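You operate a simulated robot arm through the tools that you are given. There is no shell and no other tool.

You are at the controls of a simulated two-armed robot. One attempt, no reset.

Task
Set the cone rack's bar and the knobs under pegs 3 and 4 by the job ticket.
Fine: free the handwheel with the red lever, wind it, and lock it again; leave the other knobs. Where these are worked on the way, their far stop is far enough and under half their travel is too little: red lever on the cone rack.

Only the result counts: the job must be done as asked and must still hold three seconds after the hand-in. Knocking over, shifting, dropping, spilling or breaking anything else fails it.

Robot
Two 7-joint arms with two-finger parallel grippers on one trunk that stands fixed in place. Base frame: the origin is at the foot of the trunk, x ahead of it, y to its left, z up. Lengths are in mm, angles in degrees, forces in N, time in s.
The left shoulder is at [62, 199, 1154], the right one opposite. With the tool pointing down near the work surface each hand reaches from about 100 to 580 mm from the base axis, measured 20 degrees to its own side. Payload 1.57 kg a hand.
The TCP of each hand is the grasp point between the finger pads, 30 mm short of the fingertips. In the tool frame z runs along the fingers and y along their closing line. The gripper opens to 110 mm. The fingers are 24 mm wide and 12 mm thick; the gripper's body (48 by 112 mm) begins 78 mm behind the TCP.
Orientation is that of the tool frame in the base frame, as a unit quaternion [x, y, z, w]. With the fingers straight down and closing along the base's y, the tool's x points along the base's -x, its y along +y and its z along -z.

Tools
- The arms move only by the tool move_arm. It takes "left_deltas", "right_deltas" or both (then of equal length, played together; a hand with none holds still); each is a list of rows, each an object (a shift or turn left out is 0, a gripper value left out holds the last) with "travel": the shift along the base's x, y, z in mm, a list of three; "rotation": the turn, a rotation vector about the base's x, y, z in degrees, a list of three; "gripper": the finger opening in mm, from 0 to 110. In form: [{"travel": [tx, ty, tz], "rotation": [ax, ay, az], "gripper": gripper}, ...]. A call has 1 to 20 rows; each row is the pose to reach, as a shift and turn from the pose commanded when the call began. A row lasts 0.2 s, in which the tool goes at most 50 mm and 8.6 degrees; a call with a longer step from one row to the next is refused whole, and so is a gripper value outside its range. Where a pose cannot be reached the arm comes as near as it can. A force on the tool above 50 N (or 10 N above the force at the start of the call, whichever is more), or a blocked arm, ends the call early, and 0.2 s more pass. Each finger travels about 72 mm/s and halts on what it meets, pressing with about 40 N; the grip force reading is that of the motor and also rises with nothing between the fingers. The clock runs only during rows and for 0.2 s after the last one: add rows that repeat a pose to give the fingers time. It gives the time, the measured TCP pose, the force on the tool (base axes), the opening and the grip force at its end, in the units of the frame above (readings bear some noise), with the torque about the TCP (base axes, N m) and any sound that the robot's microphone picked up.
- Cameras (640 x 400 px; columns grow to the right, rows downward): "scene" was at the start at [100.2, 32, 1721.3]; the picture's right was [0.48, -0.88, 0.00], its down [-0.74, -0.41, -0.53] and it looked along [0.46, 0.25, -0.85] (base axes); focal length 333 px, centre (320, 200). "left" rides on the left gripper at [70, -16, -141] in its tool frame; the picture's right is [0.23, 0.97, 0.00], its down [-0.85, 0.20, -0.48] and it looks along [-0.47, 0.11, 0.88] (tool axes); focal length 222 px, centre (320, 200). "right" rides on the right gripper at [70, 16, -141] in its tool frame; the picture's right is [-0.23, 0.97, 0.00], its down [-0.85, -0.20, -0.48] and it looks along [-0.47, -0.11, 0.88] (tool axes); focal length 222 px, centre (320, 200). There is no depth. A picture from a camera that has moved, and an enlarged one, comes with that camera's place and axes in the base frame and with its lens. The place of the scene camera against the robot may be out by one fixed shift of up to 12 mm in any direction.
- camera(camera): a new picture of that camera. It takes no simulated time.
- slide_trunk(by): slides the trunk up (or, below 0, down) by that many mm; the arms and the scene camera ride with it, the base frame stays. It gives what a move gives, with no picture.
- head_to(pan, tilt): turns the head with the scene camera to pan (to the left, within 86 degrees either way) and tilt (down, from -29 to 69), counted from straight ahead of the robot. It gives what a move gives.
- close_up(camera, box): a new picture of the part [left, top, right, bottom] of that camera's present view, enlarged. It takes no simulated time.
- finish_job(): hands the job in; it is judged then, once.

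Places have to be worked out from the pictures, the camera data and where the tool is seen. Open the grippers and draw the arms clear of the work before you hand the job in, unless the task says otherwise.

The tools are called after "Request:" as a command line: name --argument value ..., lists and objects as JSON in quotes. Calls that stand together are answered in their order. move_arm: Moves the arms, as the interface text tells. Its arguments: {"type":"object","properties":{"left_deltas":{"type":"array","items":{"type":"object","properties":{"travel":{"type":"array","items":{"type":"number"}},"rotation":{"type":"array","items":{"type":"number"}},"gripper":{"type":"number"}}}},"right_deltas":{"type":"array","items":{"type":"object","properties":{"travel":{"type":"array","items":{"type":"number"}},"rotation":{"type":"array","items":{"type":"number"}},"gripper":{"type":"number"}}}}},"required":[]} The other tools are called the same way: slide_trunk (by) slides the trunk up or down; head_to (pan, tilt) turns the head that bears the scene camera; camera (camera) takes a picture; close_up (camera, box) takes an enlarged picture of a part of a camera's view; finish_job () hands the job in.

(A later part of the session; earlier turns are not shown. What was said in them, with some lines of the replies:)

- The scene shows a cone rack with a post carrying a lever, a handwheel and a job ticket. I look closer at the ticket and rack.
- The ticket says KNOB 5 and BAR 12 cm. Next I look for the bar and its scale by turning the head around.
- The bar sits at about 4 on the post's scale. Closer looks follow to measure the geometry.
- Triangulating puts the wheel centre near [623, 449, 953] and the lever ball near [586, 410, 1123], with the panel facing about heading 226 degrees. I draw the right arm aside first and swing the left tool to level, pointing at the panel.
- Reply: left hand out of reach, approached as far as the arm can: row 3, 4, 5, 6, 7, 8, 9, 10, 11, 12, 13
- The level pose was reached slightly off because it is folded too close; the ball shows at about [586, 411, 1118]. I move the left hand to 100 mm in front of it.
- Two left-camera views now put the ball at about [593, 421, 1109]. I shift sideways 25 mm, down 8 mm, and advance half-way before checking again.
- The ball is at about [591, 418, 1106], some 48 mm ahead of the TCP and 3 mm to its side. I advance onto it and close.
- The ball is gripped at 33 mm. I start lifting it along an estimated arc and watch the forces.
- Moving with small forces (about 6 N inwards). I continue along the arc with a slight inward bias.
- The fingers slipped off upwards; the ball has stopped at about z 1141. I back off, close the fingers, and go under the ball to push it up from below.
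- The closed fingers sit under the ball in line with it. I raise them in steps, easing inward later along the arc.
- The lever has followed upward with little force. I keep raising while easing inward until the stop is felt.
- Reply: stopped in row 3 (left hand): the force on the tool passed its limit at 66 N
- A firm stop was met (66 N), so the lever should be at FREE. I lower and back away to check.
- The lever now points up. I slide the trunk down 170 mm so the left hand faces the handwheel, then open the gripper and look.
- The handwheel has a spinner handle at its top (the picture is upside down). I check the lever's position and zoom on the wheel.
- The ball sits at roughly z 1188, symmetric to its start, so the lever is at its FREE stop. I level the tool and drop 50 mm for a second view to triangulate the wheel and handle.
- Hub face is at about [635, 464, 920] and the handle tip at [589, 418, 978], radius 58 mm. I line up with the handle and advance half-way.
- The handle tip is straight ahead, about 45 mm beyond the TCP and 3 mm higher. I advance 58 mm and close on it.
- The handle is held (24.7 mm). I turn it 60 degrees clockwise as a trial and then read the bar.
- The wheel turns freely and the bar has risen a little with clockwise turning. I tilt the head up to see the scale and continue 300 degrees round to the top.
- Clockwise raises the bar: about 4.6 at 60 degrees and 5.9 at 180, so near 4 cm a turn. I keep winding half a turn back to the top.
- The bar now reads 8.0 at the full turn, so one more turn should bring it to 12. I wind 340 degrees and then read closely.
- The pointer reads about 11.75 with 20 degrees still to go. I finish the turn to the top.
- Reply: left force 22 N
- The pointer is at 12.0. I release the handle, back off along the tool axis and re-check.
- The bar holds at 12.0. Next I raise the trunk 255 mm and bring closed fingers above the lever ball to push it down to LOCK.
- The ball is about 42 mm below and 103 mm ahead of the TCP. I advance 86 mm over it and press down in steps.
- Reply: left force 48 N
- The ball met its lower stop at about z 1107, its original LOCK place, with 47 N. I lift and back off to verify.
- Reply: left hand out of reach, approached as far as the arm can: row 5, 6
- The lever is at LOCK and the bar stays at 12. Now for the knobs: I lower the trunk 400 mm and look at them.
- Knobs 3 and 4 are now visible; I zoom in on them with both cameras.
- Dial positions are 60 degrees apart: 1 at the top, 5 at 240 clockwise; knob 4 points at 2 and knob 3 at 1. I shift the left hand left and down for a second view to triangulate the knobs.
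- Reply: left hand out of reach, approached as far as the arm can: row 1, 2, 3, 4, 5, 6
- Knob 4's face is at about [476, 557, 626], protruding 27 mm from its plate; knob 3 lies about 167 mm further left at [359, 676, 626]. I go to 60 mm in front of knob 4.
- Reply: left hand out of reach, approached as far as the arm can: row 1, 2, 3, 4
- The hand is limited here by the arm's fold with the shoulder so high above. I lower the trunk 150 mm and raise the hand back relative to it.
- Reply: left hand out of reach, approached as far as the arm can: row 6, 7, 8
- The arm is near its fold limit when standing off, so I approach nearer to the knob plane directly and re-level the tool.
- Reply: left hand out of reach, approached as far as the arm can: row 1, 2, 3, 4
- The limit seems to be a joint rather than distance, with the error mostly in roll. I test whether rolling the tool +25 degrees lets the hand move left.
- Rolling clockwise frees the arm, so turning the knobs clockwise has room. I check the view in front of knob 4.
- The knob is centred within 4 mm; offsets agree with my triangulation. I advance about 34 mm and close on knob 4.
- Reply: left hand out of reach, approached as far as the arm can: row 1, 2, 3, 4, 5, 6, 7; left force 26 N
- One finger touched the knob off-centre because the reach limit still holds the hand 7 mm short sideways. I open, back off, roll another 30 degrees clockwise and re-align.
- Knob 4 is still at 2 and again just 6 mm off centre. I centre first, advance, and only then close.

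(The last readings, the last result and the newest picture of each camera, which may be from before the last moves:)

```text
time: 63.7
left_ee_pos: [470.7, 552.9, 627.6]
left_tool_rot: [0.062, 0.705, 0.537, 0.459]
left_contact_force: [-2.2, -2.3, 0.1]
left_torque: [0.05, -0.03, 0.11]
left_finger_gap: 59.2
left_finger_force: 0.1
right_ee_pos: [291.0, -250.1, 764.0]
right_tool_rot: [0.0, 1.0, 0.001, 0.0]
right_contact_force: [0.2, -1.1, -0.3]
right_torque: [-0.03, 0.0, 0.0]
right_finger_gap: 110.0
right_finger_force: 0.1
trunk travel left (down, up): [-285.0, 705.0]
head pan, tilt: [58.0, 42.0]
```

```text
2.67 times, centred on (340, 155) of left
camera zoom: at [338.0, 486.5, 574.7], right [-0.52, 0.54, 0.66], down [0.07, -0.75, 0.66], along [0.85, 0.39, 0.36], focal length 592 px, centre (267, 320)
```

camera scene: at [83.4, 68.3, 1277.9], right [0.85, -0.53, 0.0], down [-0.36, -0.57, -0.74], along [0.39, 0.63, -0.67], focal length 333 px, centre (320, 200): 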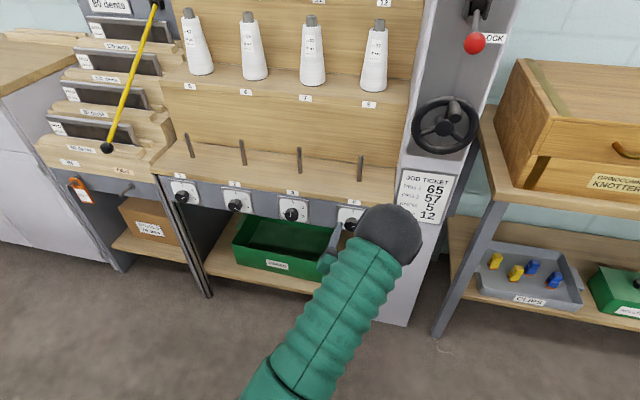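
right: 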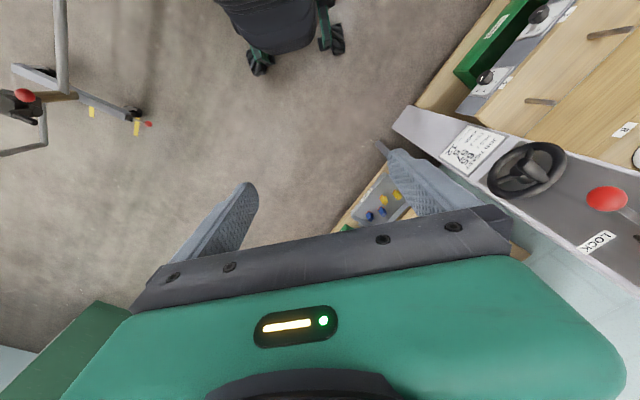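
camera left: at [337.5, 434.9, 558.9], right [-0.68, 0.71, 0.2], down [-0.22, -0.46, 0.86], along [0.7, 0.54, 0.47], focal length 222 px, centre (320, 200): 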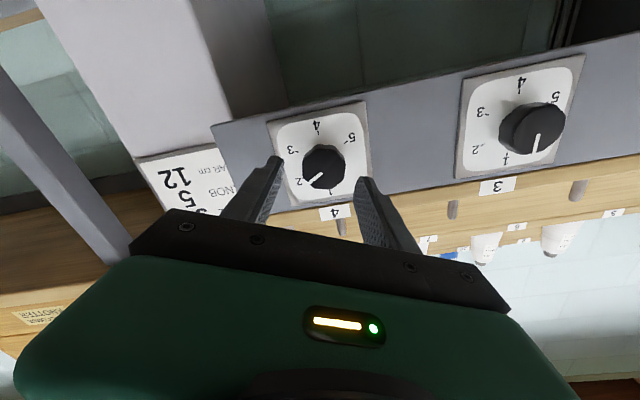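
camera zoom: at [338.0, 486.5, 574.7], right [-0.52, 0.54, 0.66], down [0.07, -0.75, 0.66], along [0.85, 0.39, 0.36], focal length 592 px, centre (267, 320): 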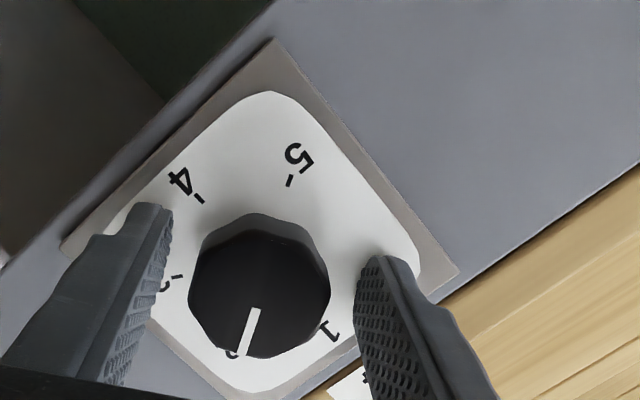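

The fingers straddle the knob, a hair deep. I ease back 3 mm, fine-centre and close.

Request:
move_arm --left_deltas '[{"travel": [-2.2, -2.1, -1.5]}, {"travel": [-2.2, -2.1, -1.5], "gripper": 45}, {"travel": [-2.2, -2.1, -1.5], "gripper": 28}, {"travel": [-2.2, -2.1, -1.5], "gripper": 28}, {"travel": [-2.2, -2.1, -1.5], "gripper": 28}]'

Request:
close_up --camera "left" --box '[220, 80, 460, 230]'

```text
time: 64.9
left_ee_pos: [469.4, 548.6, 626.8]
left_tool_rot: [0.061, 0.705, 0.537, 0.459]
left_contact_force: [1.3, 0.1, -0.6]
left_torque: [0.24, -0.25, 0.1]
left_finger_gap: 38.3
left_finger_force: 44.1
right_ee_pos: [291.1, -248.7, 764.3]
right_tool_rot: [0.0, 1.0, 0.001, 0.0]
right_contact_force: [0.4, 0.6, 0.1]
right_torque: [0.0, 0.01, -0.02]
right_finger_gap: 109.9
right_finger_force: 0.2
trunk travel left (down, up): [-285.0, 705.0]
head pan, tilt: [58.0, 42.0]
```

```text
2.67 times, centred on (340, 155) of left
camera zoom: at [336.1, 483.6, 572.9], right [-0.52, 0.54, 0.66], down [0.07, -0.75, 0.66], along [0.85, 0.39, 0.36], focal length 592 px, centre (267, 320)
```

zoom: 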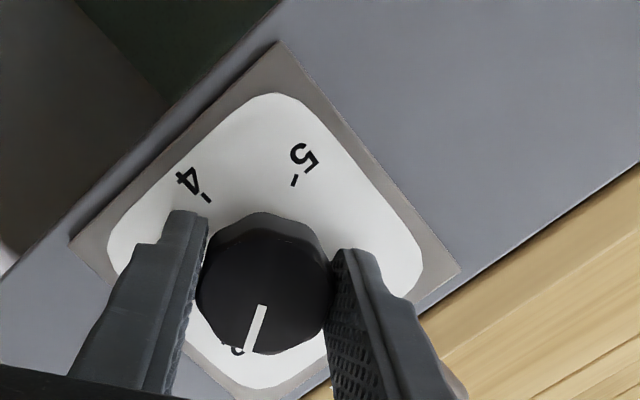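

Knob 4 is held at 38 mm. I turn it clockwise 80 degrees first and check.

Request:
move_arm --left_deltas '[{"rotation": [5.7, 5.6, 0]}, {"rotation": [11.4, 11.2, 0]}, {"rotation": [17.1, 16.8, 0]}, {"rotation": [22.8, 22.5, 0]}, {"rotation": [28.5, 28.1, 0]}, {"rotation": [34.2, 33.7, 0]}, {"rotation": [39.9, 39.3, 0]}, {"rotation": [45.6, 44.9, 0]}, {"rotation": [51.4, 50.5, 0]}, {"rotation": [57.1, 56.1, 0]}, {"rotation": [57.1, 56.1, 0]}]'

Request:
camera --camera "left"

Request:
close_up --camera "left" --box '[220, 80, 460, 230]'

```text
time: 67.3
left_ee_pos: [468.8, 545.8, 625.1]
left_tool_rot: [0.502, 0.498, 0.707, 0.004]
left_contact_force: [5.4, -12.4, 8.5]
left_torque: [0.09, -0.08, -0.16]
left_finger_gap: 40.9
left_finger_force: 6.7
right_ee_pos: [291.9, -250.5, 761.2]
right_tool_rot: [-0.002, 1.0, 0.003, -0.002]
right_contact_force: [-0.5, 0.5, 0.4]
right_torque: [-0.02, 0.03, 0.02]
right_finger_gap: 109.9
right_finger_force: 0.1
trunk travel left (down, up): [-285.0, 705.0]
head pan, tilt: [58.0, 42.0]
```

```text
taken
camera left: at [325.6, 490.7, 663.2], right [0.37, -0.37, 0.85], down [0.18, -0.87, -0.46], along [0.91, 0.32, -0.25], focal length 222 px, centre (320, 200)
```

left: 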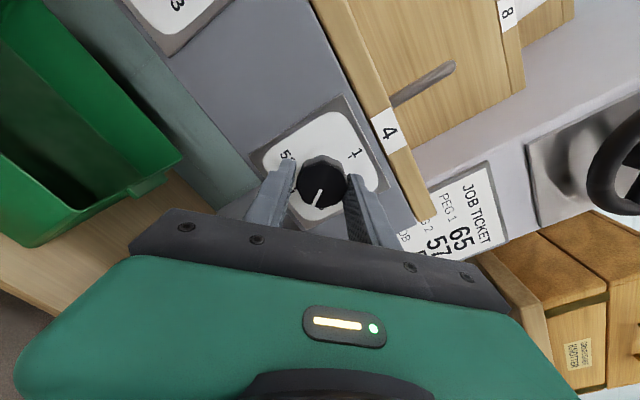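

```text
2.67 times, centred on (340, 155) of left
camera zoom: at [325.6, 490.7, 663.2], right [0.37, -0.37, 0.85], down [0.18, -0.87, -0.46], along [0.91, 0.32, -0.25], focal length 592 px, centre (267, 320)
```

zoom: 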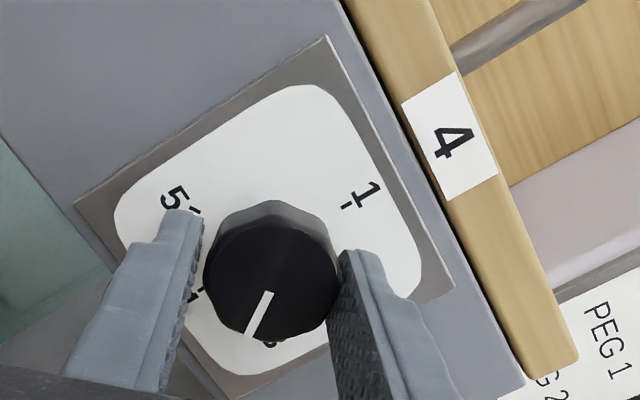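

The knob followed to between 3 and 4, but the grip reading is low. I tighten the grip in place before going on.

Request:
move_arm --left_deltas '[{"gripper": 20}, {"gripper": 20}, {"gripper": 20}]'

Request:
close_up --camera "left" --box '[220, 80, 460, 230]'

```text
time: 68.1
left_ee_pos: [469.4, 545.9, 626.4]
left_tool_rot: [0.501, 0.498, 0.707, 0.005]
left_contact_force: [11.4, -13.1, 10.9]
left_torque: [-0.46, 0.46, -0.31]
left_finger_gap: 38.0
left_finger_force: 44.1
right_ee_pos: [290.4, -250.8, 761.5]
right_tool_rot: [0.0, 1.0, 0.002, 0.001]
right_contact_force: [-0.4, -0.6, -0.4]
right_torque: [-0.04, -0.02, -0.02]
right_finger_gap: 110.2
right_finger_force: 0.0
trunk travel left (down, up): [-285.0, 705.0]
head pan, tilt: [58.0, 42.0]
```

```text
2.67 times, centred on (340, 155) of left
camera zoom: at [326.5, 490.7, 663.9], right [0.37, -0.38, 0.85], down [0.18, -0.87, -0.46], along [0.91, 0.32, -0.25], focal length 592 px, centre (267, 320)
```

zoom: 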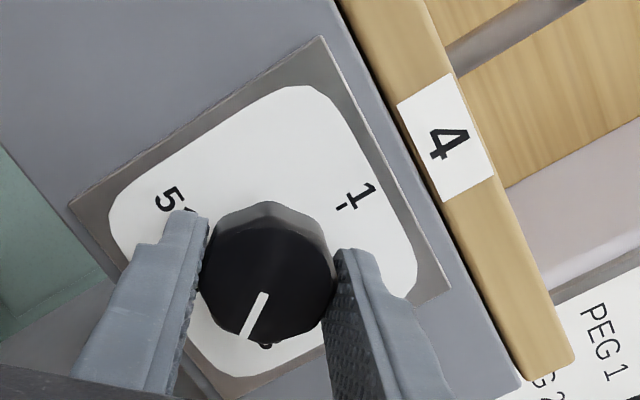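

Grip is firm again. I turn the remaining 100 degrees clockwise, relieving the side force by a millimetre or so.

Request:
move_arm --left_deltas '[{"travel": [1.2, -1.2, 1], "rotation": [5.94, 5.85, 0]}, {"travel": [1.2, -1.2, 1], "rotation": [11.88, 11.7, 0]}, {"travel": [1.2, -1.2, 1], "rotation": [17.8, 17.55, 0]}, {"travel": [1.2, -1.2, 1], "rotation": [23.8, 23.4, 0]}, {"travel": [1.2, -1.2, 1], "rotation": [29.7, 29.2, 0]}, {"travel": [1.2, -1.2, 1], "rotation": [35.6, 35.1, 0]}, {"travel": [1.2, -1.2, 1], "rotation": [41.6, 40.9, 0]}, {"travel": [1.2, -1.2, 1], "rotation": [47.5, 46.8, 0]}, {"travel": [1.2, -1.2, 1], "rotation": [53.4, 52.6, 0]}, {"travel": [1.2, -1.2, 1], "rotation": [59.4, 58.5, 0]}, {"travel": [1.2, -1.2, 1], "rotation": [65.3, 64.3, 0]}, {"travel": [1.2, -1.2, 1], "rotation": [71.3, 70.2, 0]}, {"travel": [1.2, -1.2, 1], "rotation": [71.3, 70.2, 0]}]'

Request:
camera --camera "left"

Request:
close_up --camera "left" --box '[220, 80, 460, 230]'

```text
time: 70.9
left_ee_pos: [467.4, 547.2, 626.0]
left_tool_rot: [0.704, -0.061, 0.458, -0.539]
left_contact_force: [-3.1, 5.6, 2.7]
left_torque: [-0.38, -0.95, 0.28]
left_finger_gap: 38.2
left_finger_force: 43.7
right_ee_pos: [291.0, -248.5, 763.1]
right_tool_rot: [0.0, 1.0, 0.0, 0.0]
right_contact_force: [-0.1, 0.5, -0.3]
right_torque: [0.0, 0.02, 0.0]
right_finger_gap: 109.8
right_finger_force: 0.1
trunk travel left (down, up): [-285.0, 705.0]
head pan, tilt: [58.0, 42.0]
```

```text
taken
camera left: at [401.3, 414.5, 679.6], right [0.53, -0.53, -0.66], down [-0.75, 0.08, -0.66], along [0.4, 0.84, -0.36], focal length 222 px, centre (320, 200)
```

left: 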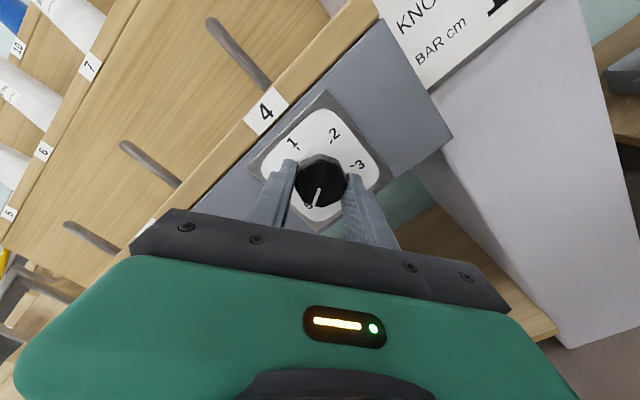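

```text
2.67 times, centred on (340, 155) of left
camera zoom: at [401.3, 414.5, 679.6], right [0.53, -0.53, -0.66], down [-0.75, 0.08, -0.66], along [0.4, 0.84, -0.36], focal length 592 px, centre (267, 320)
```

zoom: 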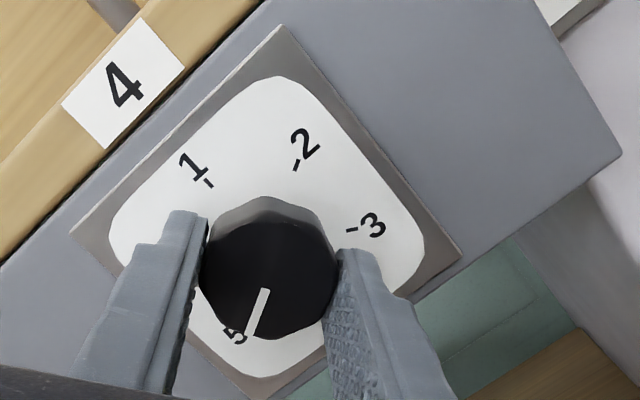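

The pointer now lies at 5. I release, back off and verify.

Request:
move_arm --left_deltas '[{"gripper": 60}, {"gripper": 60}, {"gripper": 60}, {"travel": [-15, -14.7, 0]}, {"travel": [-30, -29.5, 0]}, {"travel": [-45, -44, 0]}, {"travel": [-45, -44, 0]}]'

Request:
camera --camera "left"

Request:
close_up --camera "left" --box '[220, 80, 460, 230]'

```text
time: 72.5
left_ee_pos: [422.9, 501.9, 625.1]
left_tool_rot: [0.704, -0.062, 0.459, -0.539]
left_contact_force: [-0.6, -0.1, -0.6]
left_torque: [0.0, 0.02, 0.02]
left_finger_gap: 60.0
left_finger_force: 0.0
right_ee_pos: [291.9, -249.0, 763.4]
right_tool_rot: [0.0, 1.0, 0.0, 0.0]
right_contact_force: [-0.1, -0.1, -0.5]
right_torque: [0.0, -0.01, 0.0]
right_finger_gap: 110.0
right_finger_force: 0.1
trunk travel left (down, up): [-285.0, 705.0]
head pan, tilt: [58.0, 42.0]
```

```text
taken
camera left: at [356.8, 368.8, 679.2], right [0.52, -0.53, -0.66], down [-0.75, 0.08, -0.66], along [0.4, 0.84, -0.36], focal length 222 px, centre (320, 200)
```

left: 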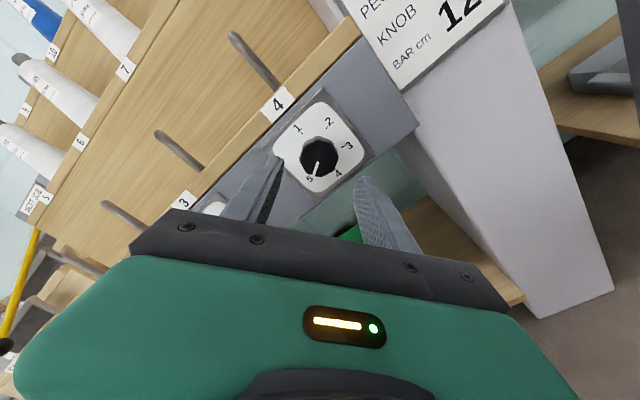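

```text
2.67 times, centred on (340, 155) of left
camera zoom: at [356.8, 368.8, 679.2], right [0.52, -0.53, -0.66], down [-0.75, 0.08, -0.66], along [0.4, 0.84, -0.36], focal length 592 px, centre (267, 320)
```

zoom: 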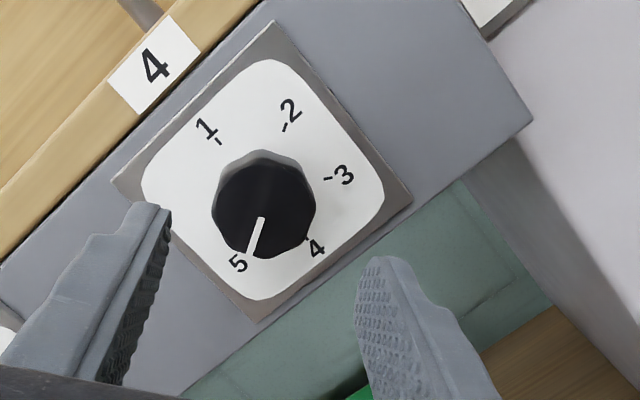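

Knob 4 is at 5 within about 2 degrees. Next I move to knob 3 while rolling the tool back 115 degrees.

Request:
move_arm --left_deltas '[{"travel": [-7, 10, 0], "rotation": [-5.86, -5.76, 0]}, {"travel": [-14, 20, 0], "rotation": [-11.7, -11.5, 0]}, {"travel": [-21, 30, 0], "rotation": [-17.6, -17.3, 0]}, {"travel": [-28, 40, 0], "rotation": [-23.4, -23.0, 0]}, {"travel": [-35, 50, 0], "rotation": [-29.3, -28.8, 0]}, {"travel": [-42, 60, 0], "rotation": [-35.2, -34.6, 0]}, {"travel": [-50, 70, 0], "rotation": [-41, -40.3, 0]}, {"travel": [-57, 80, 0], "rotation": [-46.9, -46.1, 0]}, {"travel": [-64, 90, 0], "rotation": [-52.7, -51.8, 0]}, {"travel": [-71, 100, 0], "rotation": [-58.6, -57.6, 0]}, {"travel": [-78, 110, 0], "rotation": [-64.5, -63.4, 0]}, {"travel": [-85, 119, 0], "rotation": [-70.3, -69.1, 0]}, {"travel": [-92, 129, 0], "rotation": [-76.2, -74.9, 0]}, {"travel": [-100, 139, 0], "rotation": [-82, -80.6, 0]}, {"travel": [-100, 139, 0], "rotation": [-82, -80.6, 0]}]'

Request:
camera --camera "left"

Request:
camera --camera "scene"

```text
time: 75.7
left_ee_pos: [324.5, 643.2, 626.4]
left_tool_rot: [0.431, 0.561, 0.7, 0.098]
left_contact_force: [-0.5, -0.3, 0.4]
left_torque: [-0.01, -0.02, -0.02]
left_finger_gap: 59.8
left_finger_force: 0.0
right_ee_pos: [291.1, -248.7, 763.3]
right_tool_rot: [0.0, 1.0, 0.0, 0.0]
right_contact_force: [-0.6, 1.1, -0.1]
right_torque: [-0.02, 0.01, -0.01]
right_finger_gap: 110.1
right_finger_force: 0.0
trunk travel left (down, up): [-285.0, 705.0]
head pan, tilt: [58.0, 42.0]
```

```text
taken
camera left: at [176.8, 592.8, 647.1], right [0.2, -0.2, 0.96], down [0.25, -0.94, -0.25], along [0.95, 0.29, -0.14], focal length 222 px, centre (320, 200)
```

left: 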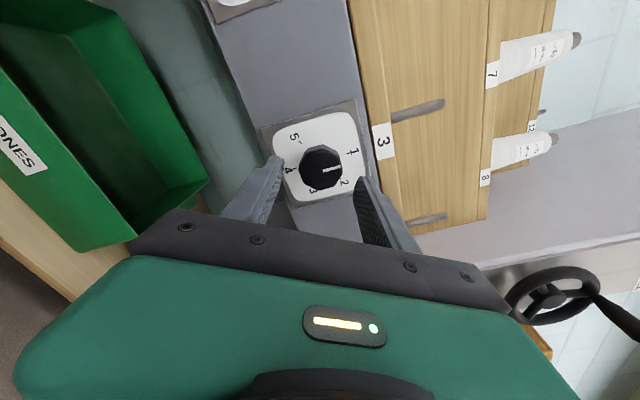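

```text
taken
camera scene: at [83.2, 68.7, 1277.9], right [0.85, -0.53, 0.0], down [-0.36, -0.57, -0.74], along [0.39, 0.63, -0.67], focal length 333 px, centre (320, 200)
```

scene: 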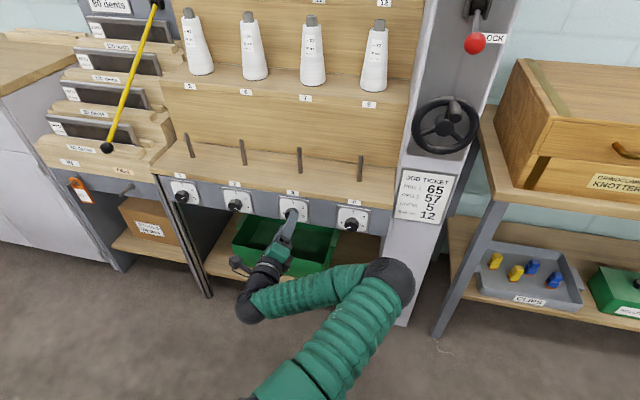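

The hand is in front of knob 3, which still points at 1. A close-up to centre precisely follows.

Request:
close_up --camera "left" --box '[220, 80, 460, 230]'

Request:
close_up --camera "scene" --box '[260, 180, 400, 270]'

```text
2.67 times, centred on (340, 155) of left
camera zoom: at [176.8, 592.8, 647.1], right [0.2, -0.2, 0.96], down [0.25, -0.94, -0.25], along [0.95, 0.29, -0.14], focal length 592 px, centre (267, 320)
```

zoom: 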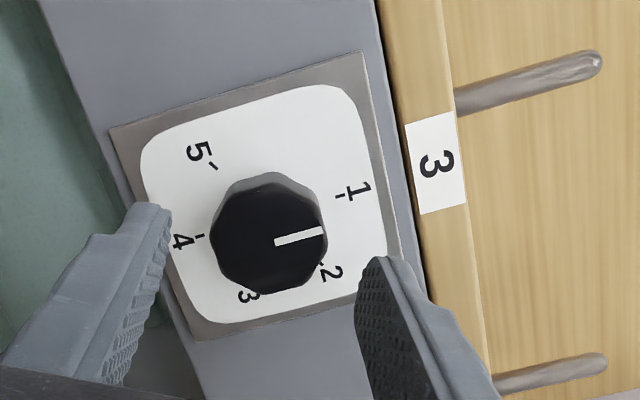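

```text
4.44 times, centred on (330, 225) of scene
camera zoom: at [83.2, 68.7, 1277.9], right [0.85, -0.53, 0.0], down [-0.36, -0.57, -0.74], along [0.39, 0.63, -0.67], focal length 1478 px, centre (276, 89)
```

zoom: 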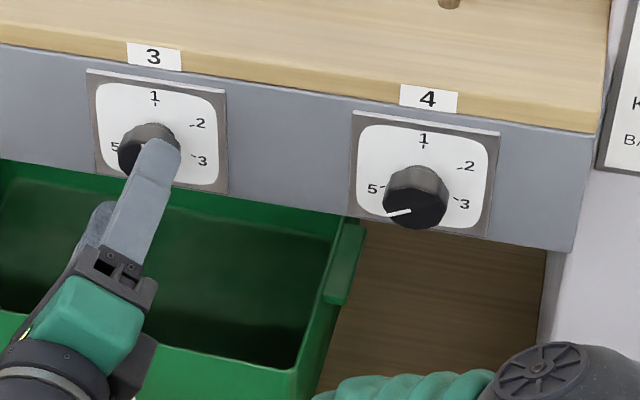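

The knob is centred within about 1 mm. I advance 37 mm and close on knob 3.

Request:
move_arm --left_deltas '[{"travel": [9, 9, 1]}, {"travel": [18, 17.5, 1]}, {"travel": [26.6, 25.9, 1]}, {"travel": [26.6, 25.9, 1]}, {"travel": [26.6, 25.9, 1], "gripper": 42}, {"travel": [26.6, 25.9, 1], "gripper": 20}, {"travel": [26.6, 25.9, 1], "gripper": 20}, {"travel": [26.6, 25.9, 1], "gripper": 20}]'

Request:
close_up --camera "left" --box '[220, 80, 460, 230]'

```text
time: 77.5
left_ee_pos: [351.9, 668.3, 626.4]
left_tool_rot: [0.432, 0.561, 0.7, 0.096]
left_contact_force: [1.0, -0.1, -0.2]
left_torque: [-0.12, 0.12, -0.01]
left_finger_gap: 38.4
left_finger_force: 44.1
right_ee_pos: [291.4, -248.2, 762.6]
right_tool_rot: [-0.001, 1.0, 0.0, 0.001]
right_contact_force: [0.0, 0.7, 0.5]
right_torque: [0.02, 0.04, -0.01]
right_finger_gap: 110.0
right_finger_force: 0.0
trunk travel left (down, up): [-285.0, 705.0]
head pan, tilt: [58.0, 42.0]
```

```text
2.67 times, centred on (340, 155) of left
camera zoom: at [203.4, 617.7, 647.3], right [0.2, -0.2, 0.96], down [0.25, -0.94, -0.25], along [0.95, 0.29, -0.14], focal length 592 px, centre (267, 320)
```

zoom: 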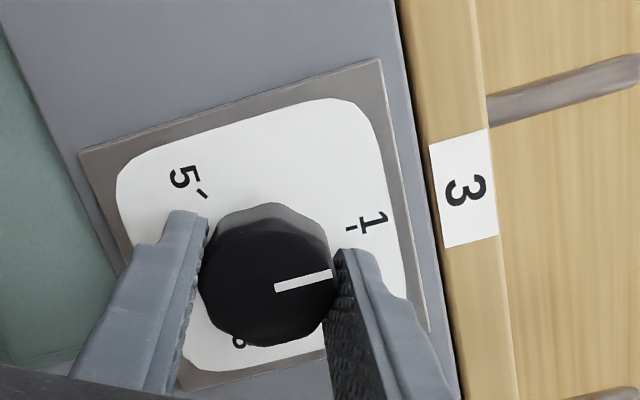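

Knob 3 is gripped cleanly (38.4 mm, no side force). I turn it 120 degrees clockwise.

Request:
move_arm --left_deltas '[{"rotation": [5.71, 5.61, 0]}, {"rotation": [11.4, 11.2, 0]}, {"rotation": [17.1, 16.8, 0]}, {"rotation": [22.8, 22.5, 0]}, {"rotation": [28.5, 28.1, 0]}, {"rotation": [34.2, 33.7, 0]}, {"rotation": [39.9, 39.3, 0]}, {"rotation": [45.6, 44.9, 0]}, {"rotation": [51.4, 50.5, 0]}, {"rotation": [57.1, 56.1, 0]}, {"rotation": [62.8, 61.7, 0]}, {"rotation": [68.5, 67.4, 0]}, {"rotation": [74.2, 73, 0]}, {"rotation": [79.9, 78.6, 0]}, {"rotation": [85.6, 84.2, 0]}, {"rotation": [85.6, 84.2, 0]}]'

Request:
camera --camera "left"

Request:
close_up --camera "left" --box '[220, 80, 460, 230]'

```text
time: 80.9
left_ee_pos: [349.3, 669.9, 626.3]
left_tool_rot: [0.701, -0.092, 0.432, -0.56]
left_contact_force: [-6.5, 27.4, 5.9]
left_torque: [0.24, -0.29, -0.03]
left_finger_gap: 38.2
left_finger_force: 43.9
right_ee_pos: [290.2, -246.4, 763.8]
right_tool_rot: [0.0, 1.0, -0.001, 0.002]
right_contact_force: [0.7, 0.0, 1.2]
right_torque: [0.0, 0.0, 0.01]
right_finger_gap: 109.9
right_finger_force: 0.0
trunk travel left (down, up): [-285.0, 705.0]
head pan, tilt: [58.0, 42.0]
```

```text
taken
camera left: at [287.0, 532.6, 675.9], right [0.48, -0.49, -0.73], down [-0.79, 0.12, -0.6], along [0.38, 0.87, -0.33], focal length 222 px, centre (320, 200)
```

left: 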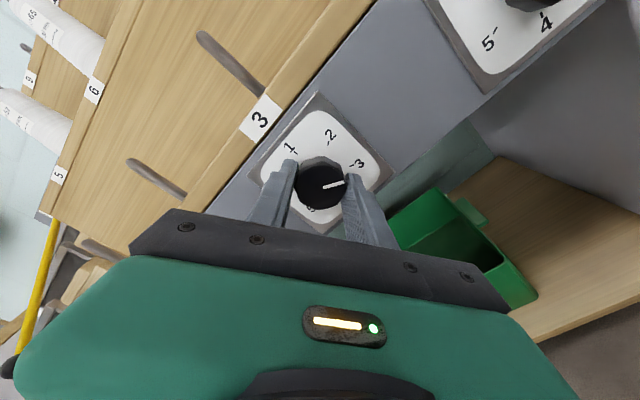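

```text
2.67 times, centred on (340, 155) of left
camera zoom: at [287.0, 532.6, 675.9], right [0.48, -0.49, -0.73], down [-0.79, 0.12, -0.6], along [0.38, 0.87, -0.33], focal length 592 px, centre (267, 320)
```

zoom: 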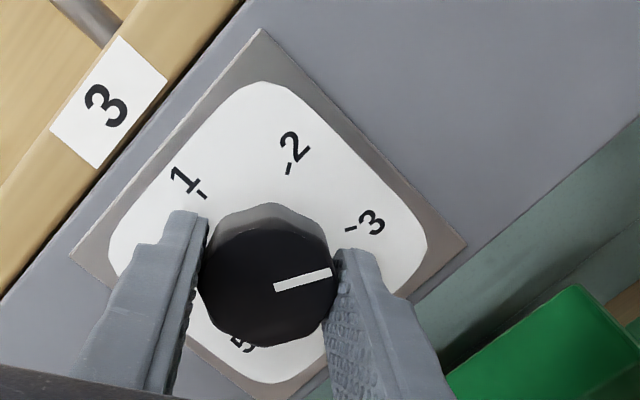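

The pointer is now at 3. I release, back off and unroll 120 degrees for a second bite.

Request:
move_arm --left_deltas '[{"gripper": 60}, {"gripper": 60}, {"gripper": 60}, {"travel": [-13, -13, 0]}, {"travel": [-27, -26, 0]}, {"travel": [-27, -26, 0]}]'

Request:
move_arm --left_deltas '[{"rotation": [-5.71, -5.61, 0]}, {"rotation": [-11.4, -11.2, 0]}, {"rotation": [-17.1, -16.8, 0]}, {"rotation": [-22.8, -22.5, 0]}, {"rotation": [-28.5, -28.1, 0]}, {"rotation": [-34.2, -33.7, 0]}, {"rotation": [-39.9, -39.3, 0]}, {"rotation": [-45.6, -44.9, 0]}, {"rotation": [-51.4, -50.5, 0]}, {"rotation": [-57.1, -56.1, 0]}, {"rotation": [-62.8, -61.7, 0]}, {"rotation": [-68.5, -67.4, 0]}, {"rotation": [-74.2, -73, 0]}, {"rotation": [-79.9, -78.6, 0]}, {"rotation": [-85.6, -84.2, 0]}, {"rotation": [-85.6, -84.2, 0]}]'

Request:
close_up --camera "left" --box '[220, 80, 460, 230]'

```text
time: 82.3
left_ee_pos: [324.7, 641.1, 625.6]
left_tool_rot: [0.702, -0.093, 0.434, -0.557]
left_contact_force: [0.5, 0.1, 0.5]
left_torque: [-0.02, 0.03, 0.01]
left_finger_gap: 59.9
left_finger_force: 0.1
right_ee_pos: [291.5, -247.5, 763.9]
right_tool_rot: [-0.001, 1.0, 0.0, -0.001]
right_contact_force: [0.3, 0.5, 0.1]
right_torque: [0.02, 0.0, -0.01]
right_finger_gap: 109.6
right_finger_force: 0.0
trunk travel left (down, up): [-285.0, 705.0]
head pan, tilt: [58.0, 42.0]
```

```text
time: 85.7
left_ee_pos: [324.2, 641.2, 626.2]
left_tool_rot: [0.431, 0.562, 0.7, 0.098]
left_contact_force: [-0.3, 0.3, -0.5]
left_torque: [0.02, 0.0, 0.03]
left_finger_gap: 60.0
left_finger_force: 0.1
right_ee_pos: [290.1, -248.9, 763.6]
right_tool_rot: [0.0, 1.0, 0.0, 0.0]
right_contact_force: [-0.3, 0.3, -0.2]
right_torque: [-0.01, 0.0, 0.01]
right_finger_gap: 109.7
right_finger_force: 0.0
trunk travel left (down, up): [-285.0, 705.0]
head pan, tilt: [58.0, 42.0]
```

```text
2.67 times, centred on (340, 155) of left
camera zoom: at [175.3, 590.8, 647.1], right [0.2, -0.2, 0.96], down [0.25, -0.94, -0.25], along [0.95, 0.29, -0.14], focal length 592 px, centre (267, 320)
```

zoom: 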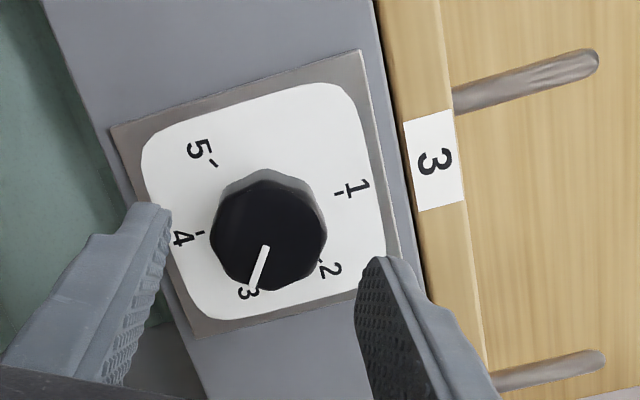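

Pointer is at 3, position unchanged. I re-advance, grip and turn another 120 degrees.

Request:
move_arm --left_deltas '[{"travel": [9, 9, 0]}, {"travel": [18, 17.5, 0]}, {"travel": [27, 26, 0]}, {"travel": [27, 26, 0]}, {"travel": [27, 26, 0], "gripper": 42}, {"travel": [27, 26, 0], "gripper": 20}, {"travel": [27, 26, 0], "gripper": 20}, {"travel": [27, 26, 0], "gripper": 20}]'

Request:
move_arm --left_deltas '[{"rotation": [5.71, 5.61, 0]}, {"rotation": [11.4, 11.2, 0]}, {"rotation": [17.1, 16.8, 0]}, {"rotation": [22.8, 22.5, 0]}, {"rotation": [28.5, 28.1, 0]}, {"rotation": [34.2, 33.7, 0]}, {"rotation": [39.9, 39.3, 0]}, {"rotation": [45.6, 44.9, 0]}, {"rotation": [51.4, 50.5, 0]}, {"rotation": [57.1, 56.1, 0]}, {"rotation": [62.8, 61.7, 0]}, {"rotation": [68.5, 67.4, 0]}, {"rotation": [74.2, 73, 0]}, {"rotation": [79.9, 78.6, 0]}, {"rotation": [85.6, 84.2, 0]}, {"rotation": [85.6, 84.2, 0]}]'

Request:
close_up --camera "left" --box '[220, 80, 460, 230]'

```text
time: 87.5
left_ee_pos: [350.7, 666.1, 626.5]
left_tool_rot: [0.431, 0.563, 0.699, 0.097]
left_contact_force: [0.4, 0.7, -3.0]
left_torque: [-0.01, 0.07, 0.25]
left_finger_gap: 38.5
left_finger_force: 44.1
right_ee_pos: [291.2, -248.3, 763.7]
right_tool_rot: [0.0, 1.0, 0.0, -0.001]
right_contact_force: [-0.5, -0.2, -0.1]
right_torque: [0.0, 0.03, -0.01]
right_finger_gap: 109.8
right_finger_force: 0.0
trunk travel left (down, up): [-285.0, 705.0]
head pan, tilt: [58.0, 42.0]
```

```text
time: 90.9
left_ee_pos: [351.2, 666.1, 629.2]
left_tool_rot: [0.7, -0.095, 0.435, -0.559]
left_contact_force: [-8.9, 4.7, 3.4]
left_torque: [0.04, -0.67, 0.02]
left_finger_gap: 38.5
left_finger_force: 44.2
right_ee_pos: [289.3, -249.5, 765.2]
right_tool_rot: [0.0, 1.0, 0.001, 0.0]
right_contact_force: [-0.2, 0.0, -0.1]
right_torque: [0.01, 0.0, 0.02]
right_finger_gap: 110.1
right_finger_force: 0.0
trunk travel left (down, up): [-285.0, 705.0]
head pan, tilt: [58.0, 42.0]
```

```text
2.67 times, centred on (340, 155) of left
camera zoom: at [288.2, 530.7, 677.2], right [0.48, -0.49, -0.73], down [-0.79, 0.12, -0.6], along [0.38, 0.86, -0.33], focal length 592 px, centre (267, 320)
```

zoom: 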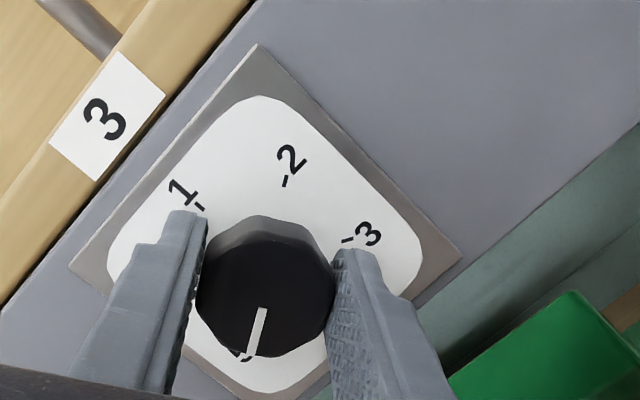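

The pointer has come to 5. I release, back off and verify.

Request:
move_arm --left_deltas '[{"gripper": 60}, {"gripper": 60}, {"gripper": 60}, {"travel": [-13, -13, 0]}, {"travel": [-27, -26, 0]}, {"travel": [-45, -44, 0]}, {"travel": [-45, -44, 0]}]'

Request:
close_up --camera "left" --box '[220, 80, 460, 230]'

Request:
camera --camera "left"

```text
time: 92.5
left_ee_pos: [305.7, 625.5, 630.6]
left_tool_rot: [0.699, -0.09, 0.437, -0.559]
left_contact_force: [-0.7, 0.0, 0.2]
left_torque: [0.0, -0.02, -0.01]
left_finger_gap: 60.1
left_finger_force: 0.1
right_ee_pos: [292.0, -248.5, 763.2]
right_tool_rot: [0.0, 1.0, 0.0, 0.0]
right_contact_force: [-0.4, 0.8, -0.2]
right_torque: [-0.04, -0.02, -0.02]
right_finger_gap: 110.1
right_finger_force: 0.1
trunk travel left (down, up): [-285.0, 705.0]
head pan, tilt: [58.0, 42.0]
```

```text
2.67 times, centred on (340, 155) of left
camera zoom: at [241.6, 488.8, 679.4], right [0.49, -0.49, -0.72], down [-0.78, 0.12, -0.61], along [0.38, 0.86, -0.32], focal length 592 px, centre (267, 320)
```

zoom: 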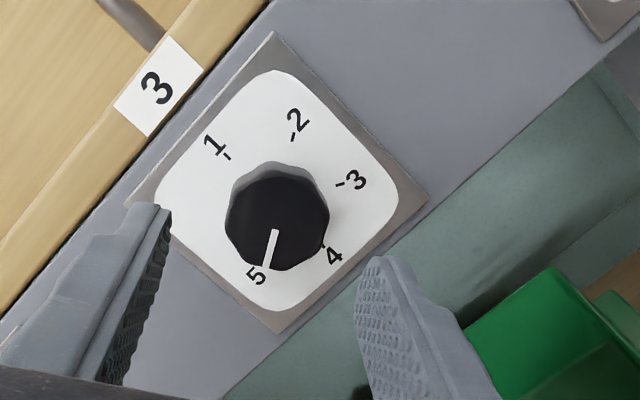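

```text
taken
camera left: at [241.6, 488.8, 679.4], right [0.49, -0.49, -0.72], down [-0.78, 0.12, -0.61], along [0.38, 0.86, -0.32], focal length 222 px, centre (320, 200)
```

left: 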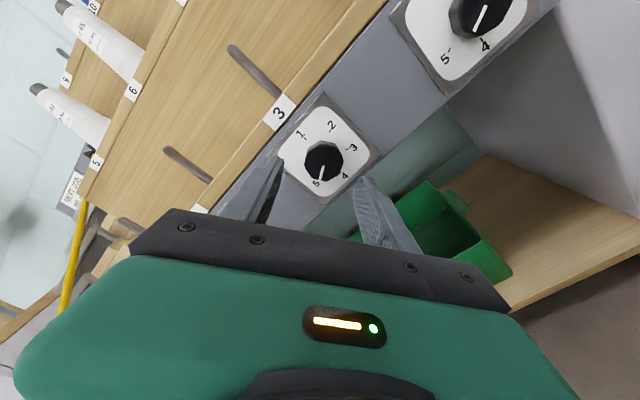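

Knob 3 is at 5 within about 3 degrees. I draw the left hand further back and check everything with the scene camera.

Request:
move_arm --left_deltas '[{"travel": [-20, -20, 0]}, {"travel": [-40, -39, 0]}, {"travel": [-60, -59, 0]}, {"travel": [-60, -59, 0]}]'

Request:
camera --camera "scene"

Request:
camera --camera "left"

Request:
close_up --camera "scene" --box '[160, 160, 400, 260]'

```text
time: 93.5
left_ee_pos: [260.7, 565.9, 649.6]
left_tool_rot: [0.677, -0.057, 0.471, -0.563]
left_contact_force: [0.0, 0.2, -1.1]
left_torque: [0.0, 0.0, 0.01]
left_finger_gap: 60.1
left_finger_force: 0.1
right_ee_pos: [291.2, -248.2, 763.5]
right_tool_rot: [0.0, 1.0, 0.0, -0.001]
right_contact_force: [0.2, -0.1, 1.0]
right_torque: [-0.02, -0.01, -0.01]
right_finger_gap: 110.0
right_finger_force: 0.0
trunk travel left (down, up): [-285.0, 705.0]
head pan, tilt: [58.0, 42.0]
```

```text
taken
camera scene: at [83.0, 68.1, 1277.9], right [0.85, -0.53, 0.0], down [-0.36, -0.57, -0.74], along [0.39, 0.63, -0.67], focal length 333 px, centre (320, 200)
```

scene: 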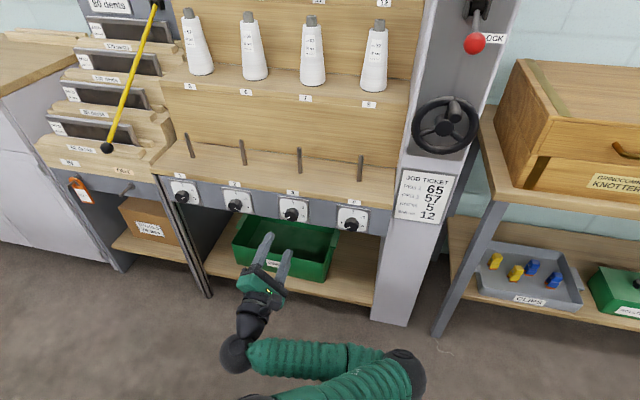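

```text
taken
camera left: at [192.6, 429.4, 690.8], right [0.57, -0.49, -0.66], down [-0.72, 0.11, -0.69], along [0.41, 0.87, -0.29], focal length 222 px, centre (320, 200)
```

left: 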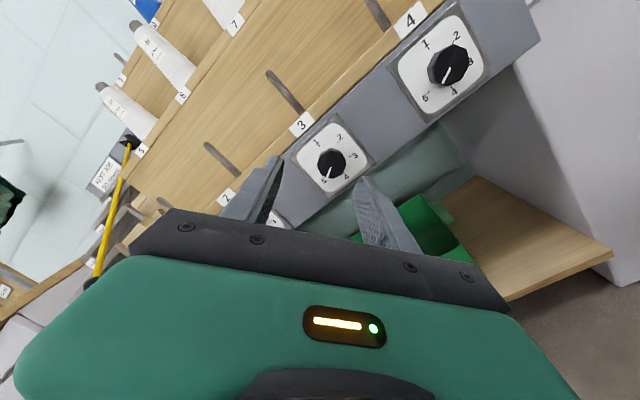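

```text
2.67 times, centred on (280, 210) of scene
camera zoom: at [83.0, 68.1, 1277.9], right [0.85, -0.53, 0.0], down [-0.36, -0.57, -0.74], along [0.39, 0.63, -0.67], focal length 887 px, centre (427, 173)
```

zoom: 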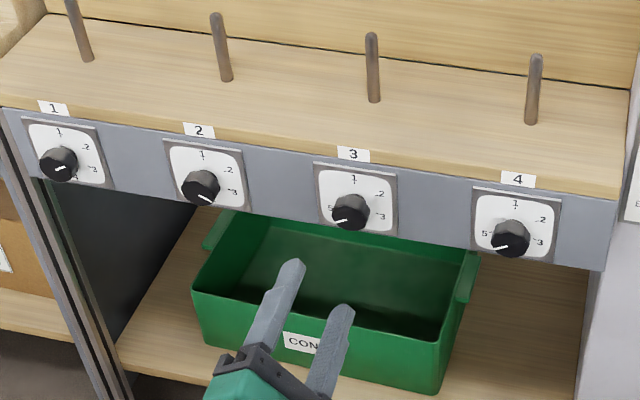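

Knobs 3 and 4 both point at 5 and knobs 1 and 2 are untouched. A last look at the bar and lever before handing in.

Request:
head_to --pan 46 --tilt 0

Request:
camera --camera "scene"

Request:
close_up --camera "scene" --box '[290, 60, 430, 160]'

Request:
close_up --camera "scene" --box '[300, 240, 440, 400]'

```text
time: 94.6
left_ee_pos: [262.5, 564.2, 645.0]
left_tool_rot: [0.678, -0.058, 0.473, -0.56]
left_contact_force: [-0.1, -0.2, -0.2]
left_torque: [-0.03, 0.02, -0.02]
left_finger_gap: 59.8
left_finger_force: 0.1
right_ee_pos: [291.8, -249.0, 763.4]
right_tool_rot: [0.0, 1.0, 0.0, 0.0]
right_contact_force: [-0.4, -1.3, 0.1]
right_torque: [-0.01, 0.0, 0.01]
right_finger_gap: 109.9
right_finger_force: 0.1
trunk travel left (down, up): [-285.0, 705.0]
head pan, tilt: [46.0, 0.0]
```

```text
taken
camera scene: at [101.3, 61.9, 1344.5], right [0.72, -0.69, 0.0], down [0.0, 0.0, -1.0], along [0.69, 0.72, 0.0], focal length 333 px, centre (320, 200)
```

scene: 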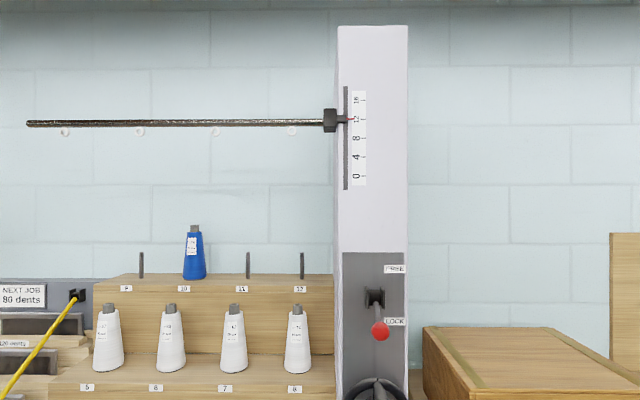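

```text
4.00 times, centred on (360, 110) of scene
camera zoom: at [101.3, 61.9, 1344.5], right [0.72, -0.69, 0.0], down [0.0, 0.0, -1.0], along [0.69, 0.72, 0.0], focal length 1331 px, centre (160, 560)
```

zoom: 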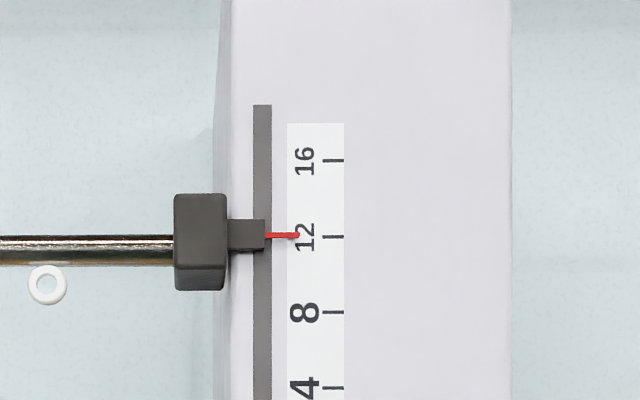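

```text
2.50 times, centred on (370, 320) of scene
camera zoom: at [101.3, 61.9, 1344.5], right [0.72, -0.69, 0.0], down [0.0, 0.0, -1.0], along [0.69, 0.72, 0.0], focal length 832 px, centre (195, -100)
```

zoom: 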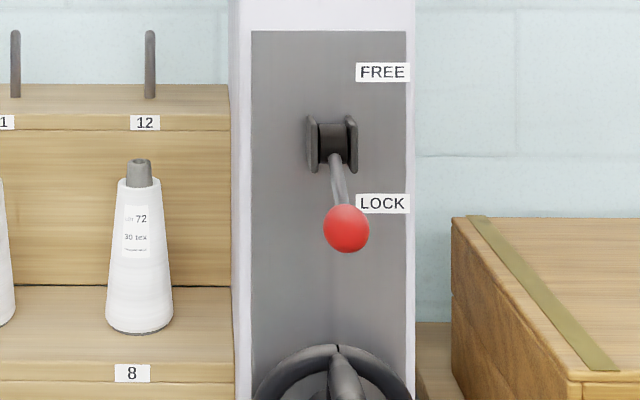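

The bar reads 12, the lever is at LOCK, and both knobs are at 5. I open the left gripper fully and hand in.

Request:
move_arm --left_deltas '[{"gripper": 110}, {"gripper": 110}, {"gripper": 110}]'

Request:
finish_job

```text
time: 95.4
left_ee_pos: [263.3, 562.0, 644.1]
left_tool_rot: [0.679, -0.058, 0.473, -0.558]
left_contact_force: [-1.1, -1.2, 0.2]
left_torque: [0.01, 0.03, 0.01]
left_finger_gap: 110.0
left_finger_force: 0.0
right_ee_pos: [289.8, -248.2, 763.2]
right_tool_rot: [0.0, 1.0, 0.0, 0.0]
right_contact_force: [0.1, -0.7, -0.4]
right_torque: [-0.04, 0.0, -0.04]
right_finger_gap: 110.0
right_finger_force: 0.0
trunk travel left (down, up): [-285.0, 705.0]
head pan, tilt: [46.0, 0.0]
```

```text
The job is handed in.
```

I set the cone rack to the ticket and handed the job in. The hand-in was accepted, but no verdict came back. The last pictures before it showed:

| Item | Ticket | Final reading |
|---|---|---|
| Bar | 12 cm | 12, at most 0.1 cm above the mark |
| Knob under peg 3 | 5 | 5, about 2–3 degrees short |
| Knob under peg 4 | 5 | 5, about 2 degrees past |
| Red lever | LOCK | LOCK, pressed down to its stop |

- **Lever and wheel:** I pushed the red lever up to its FREE stop, wound the handwheel two turns clockwise, then pushed the lever back down to LOCK. The bar still read 12 afterwards.
- **Lever slip:** My first grip on the lever ball slipped off partway up, so I pushed it from below instead.
- **Knob 4 slip:** My first grasp of the knob under peg 4 touched it off-centre. It stayed on its original setting, and the second grasp turned it properly.
- **Everything else:** I did not touch knobs 1 and 2, and the pictures show nothing knocked or moved. Both grippers are open and the arms are clear of the rack.
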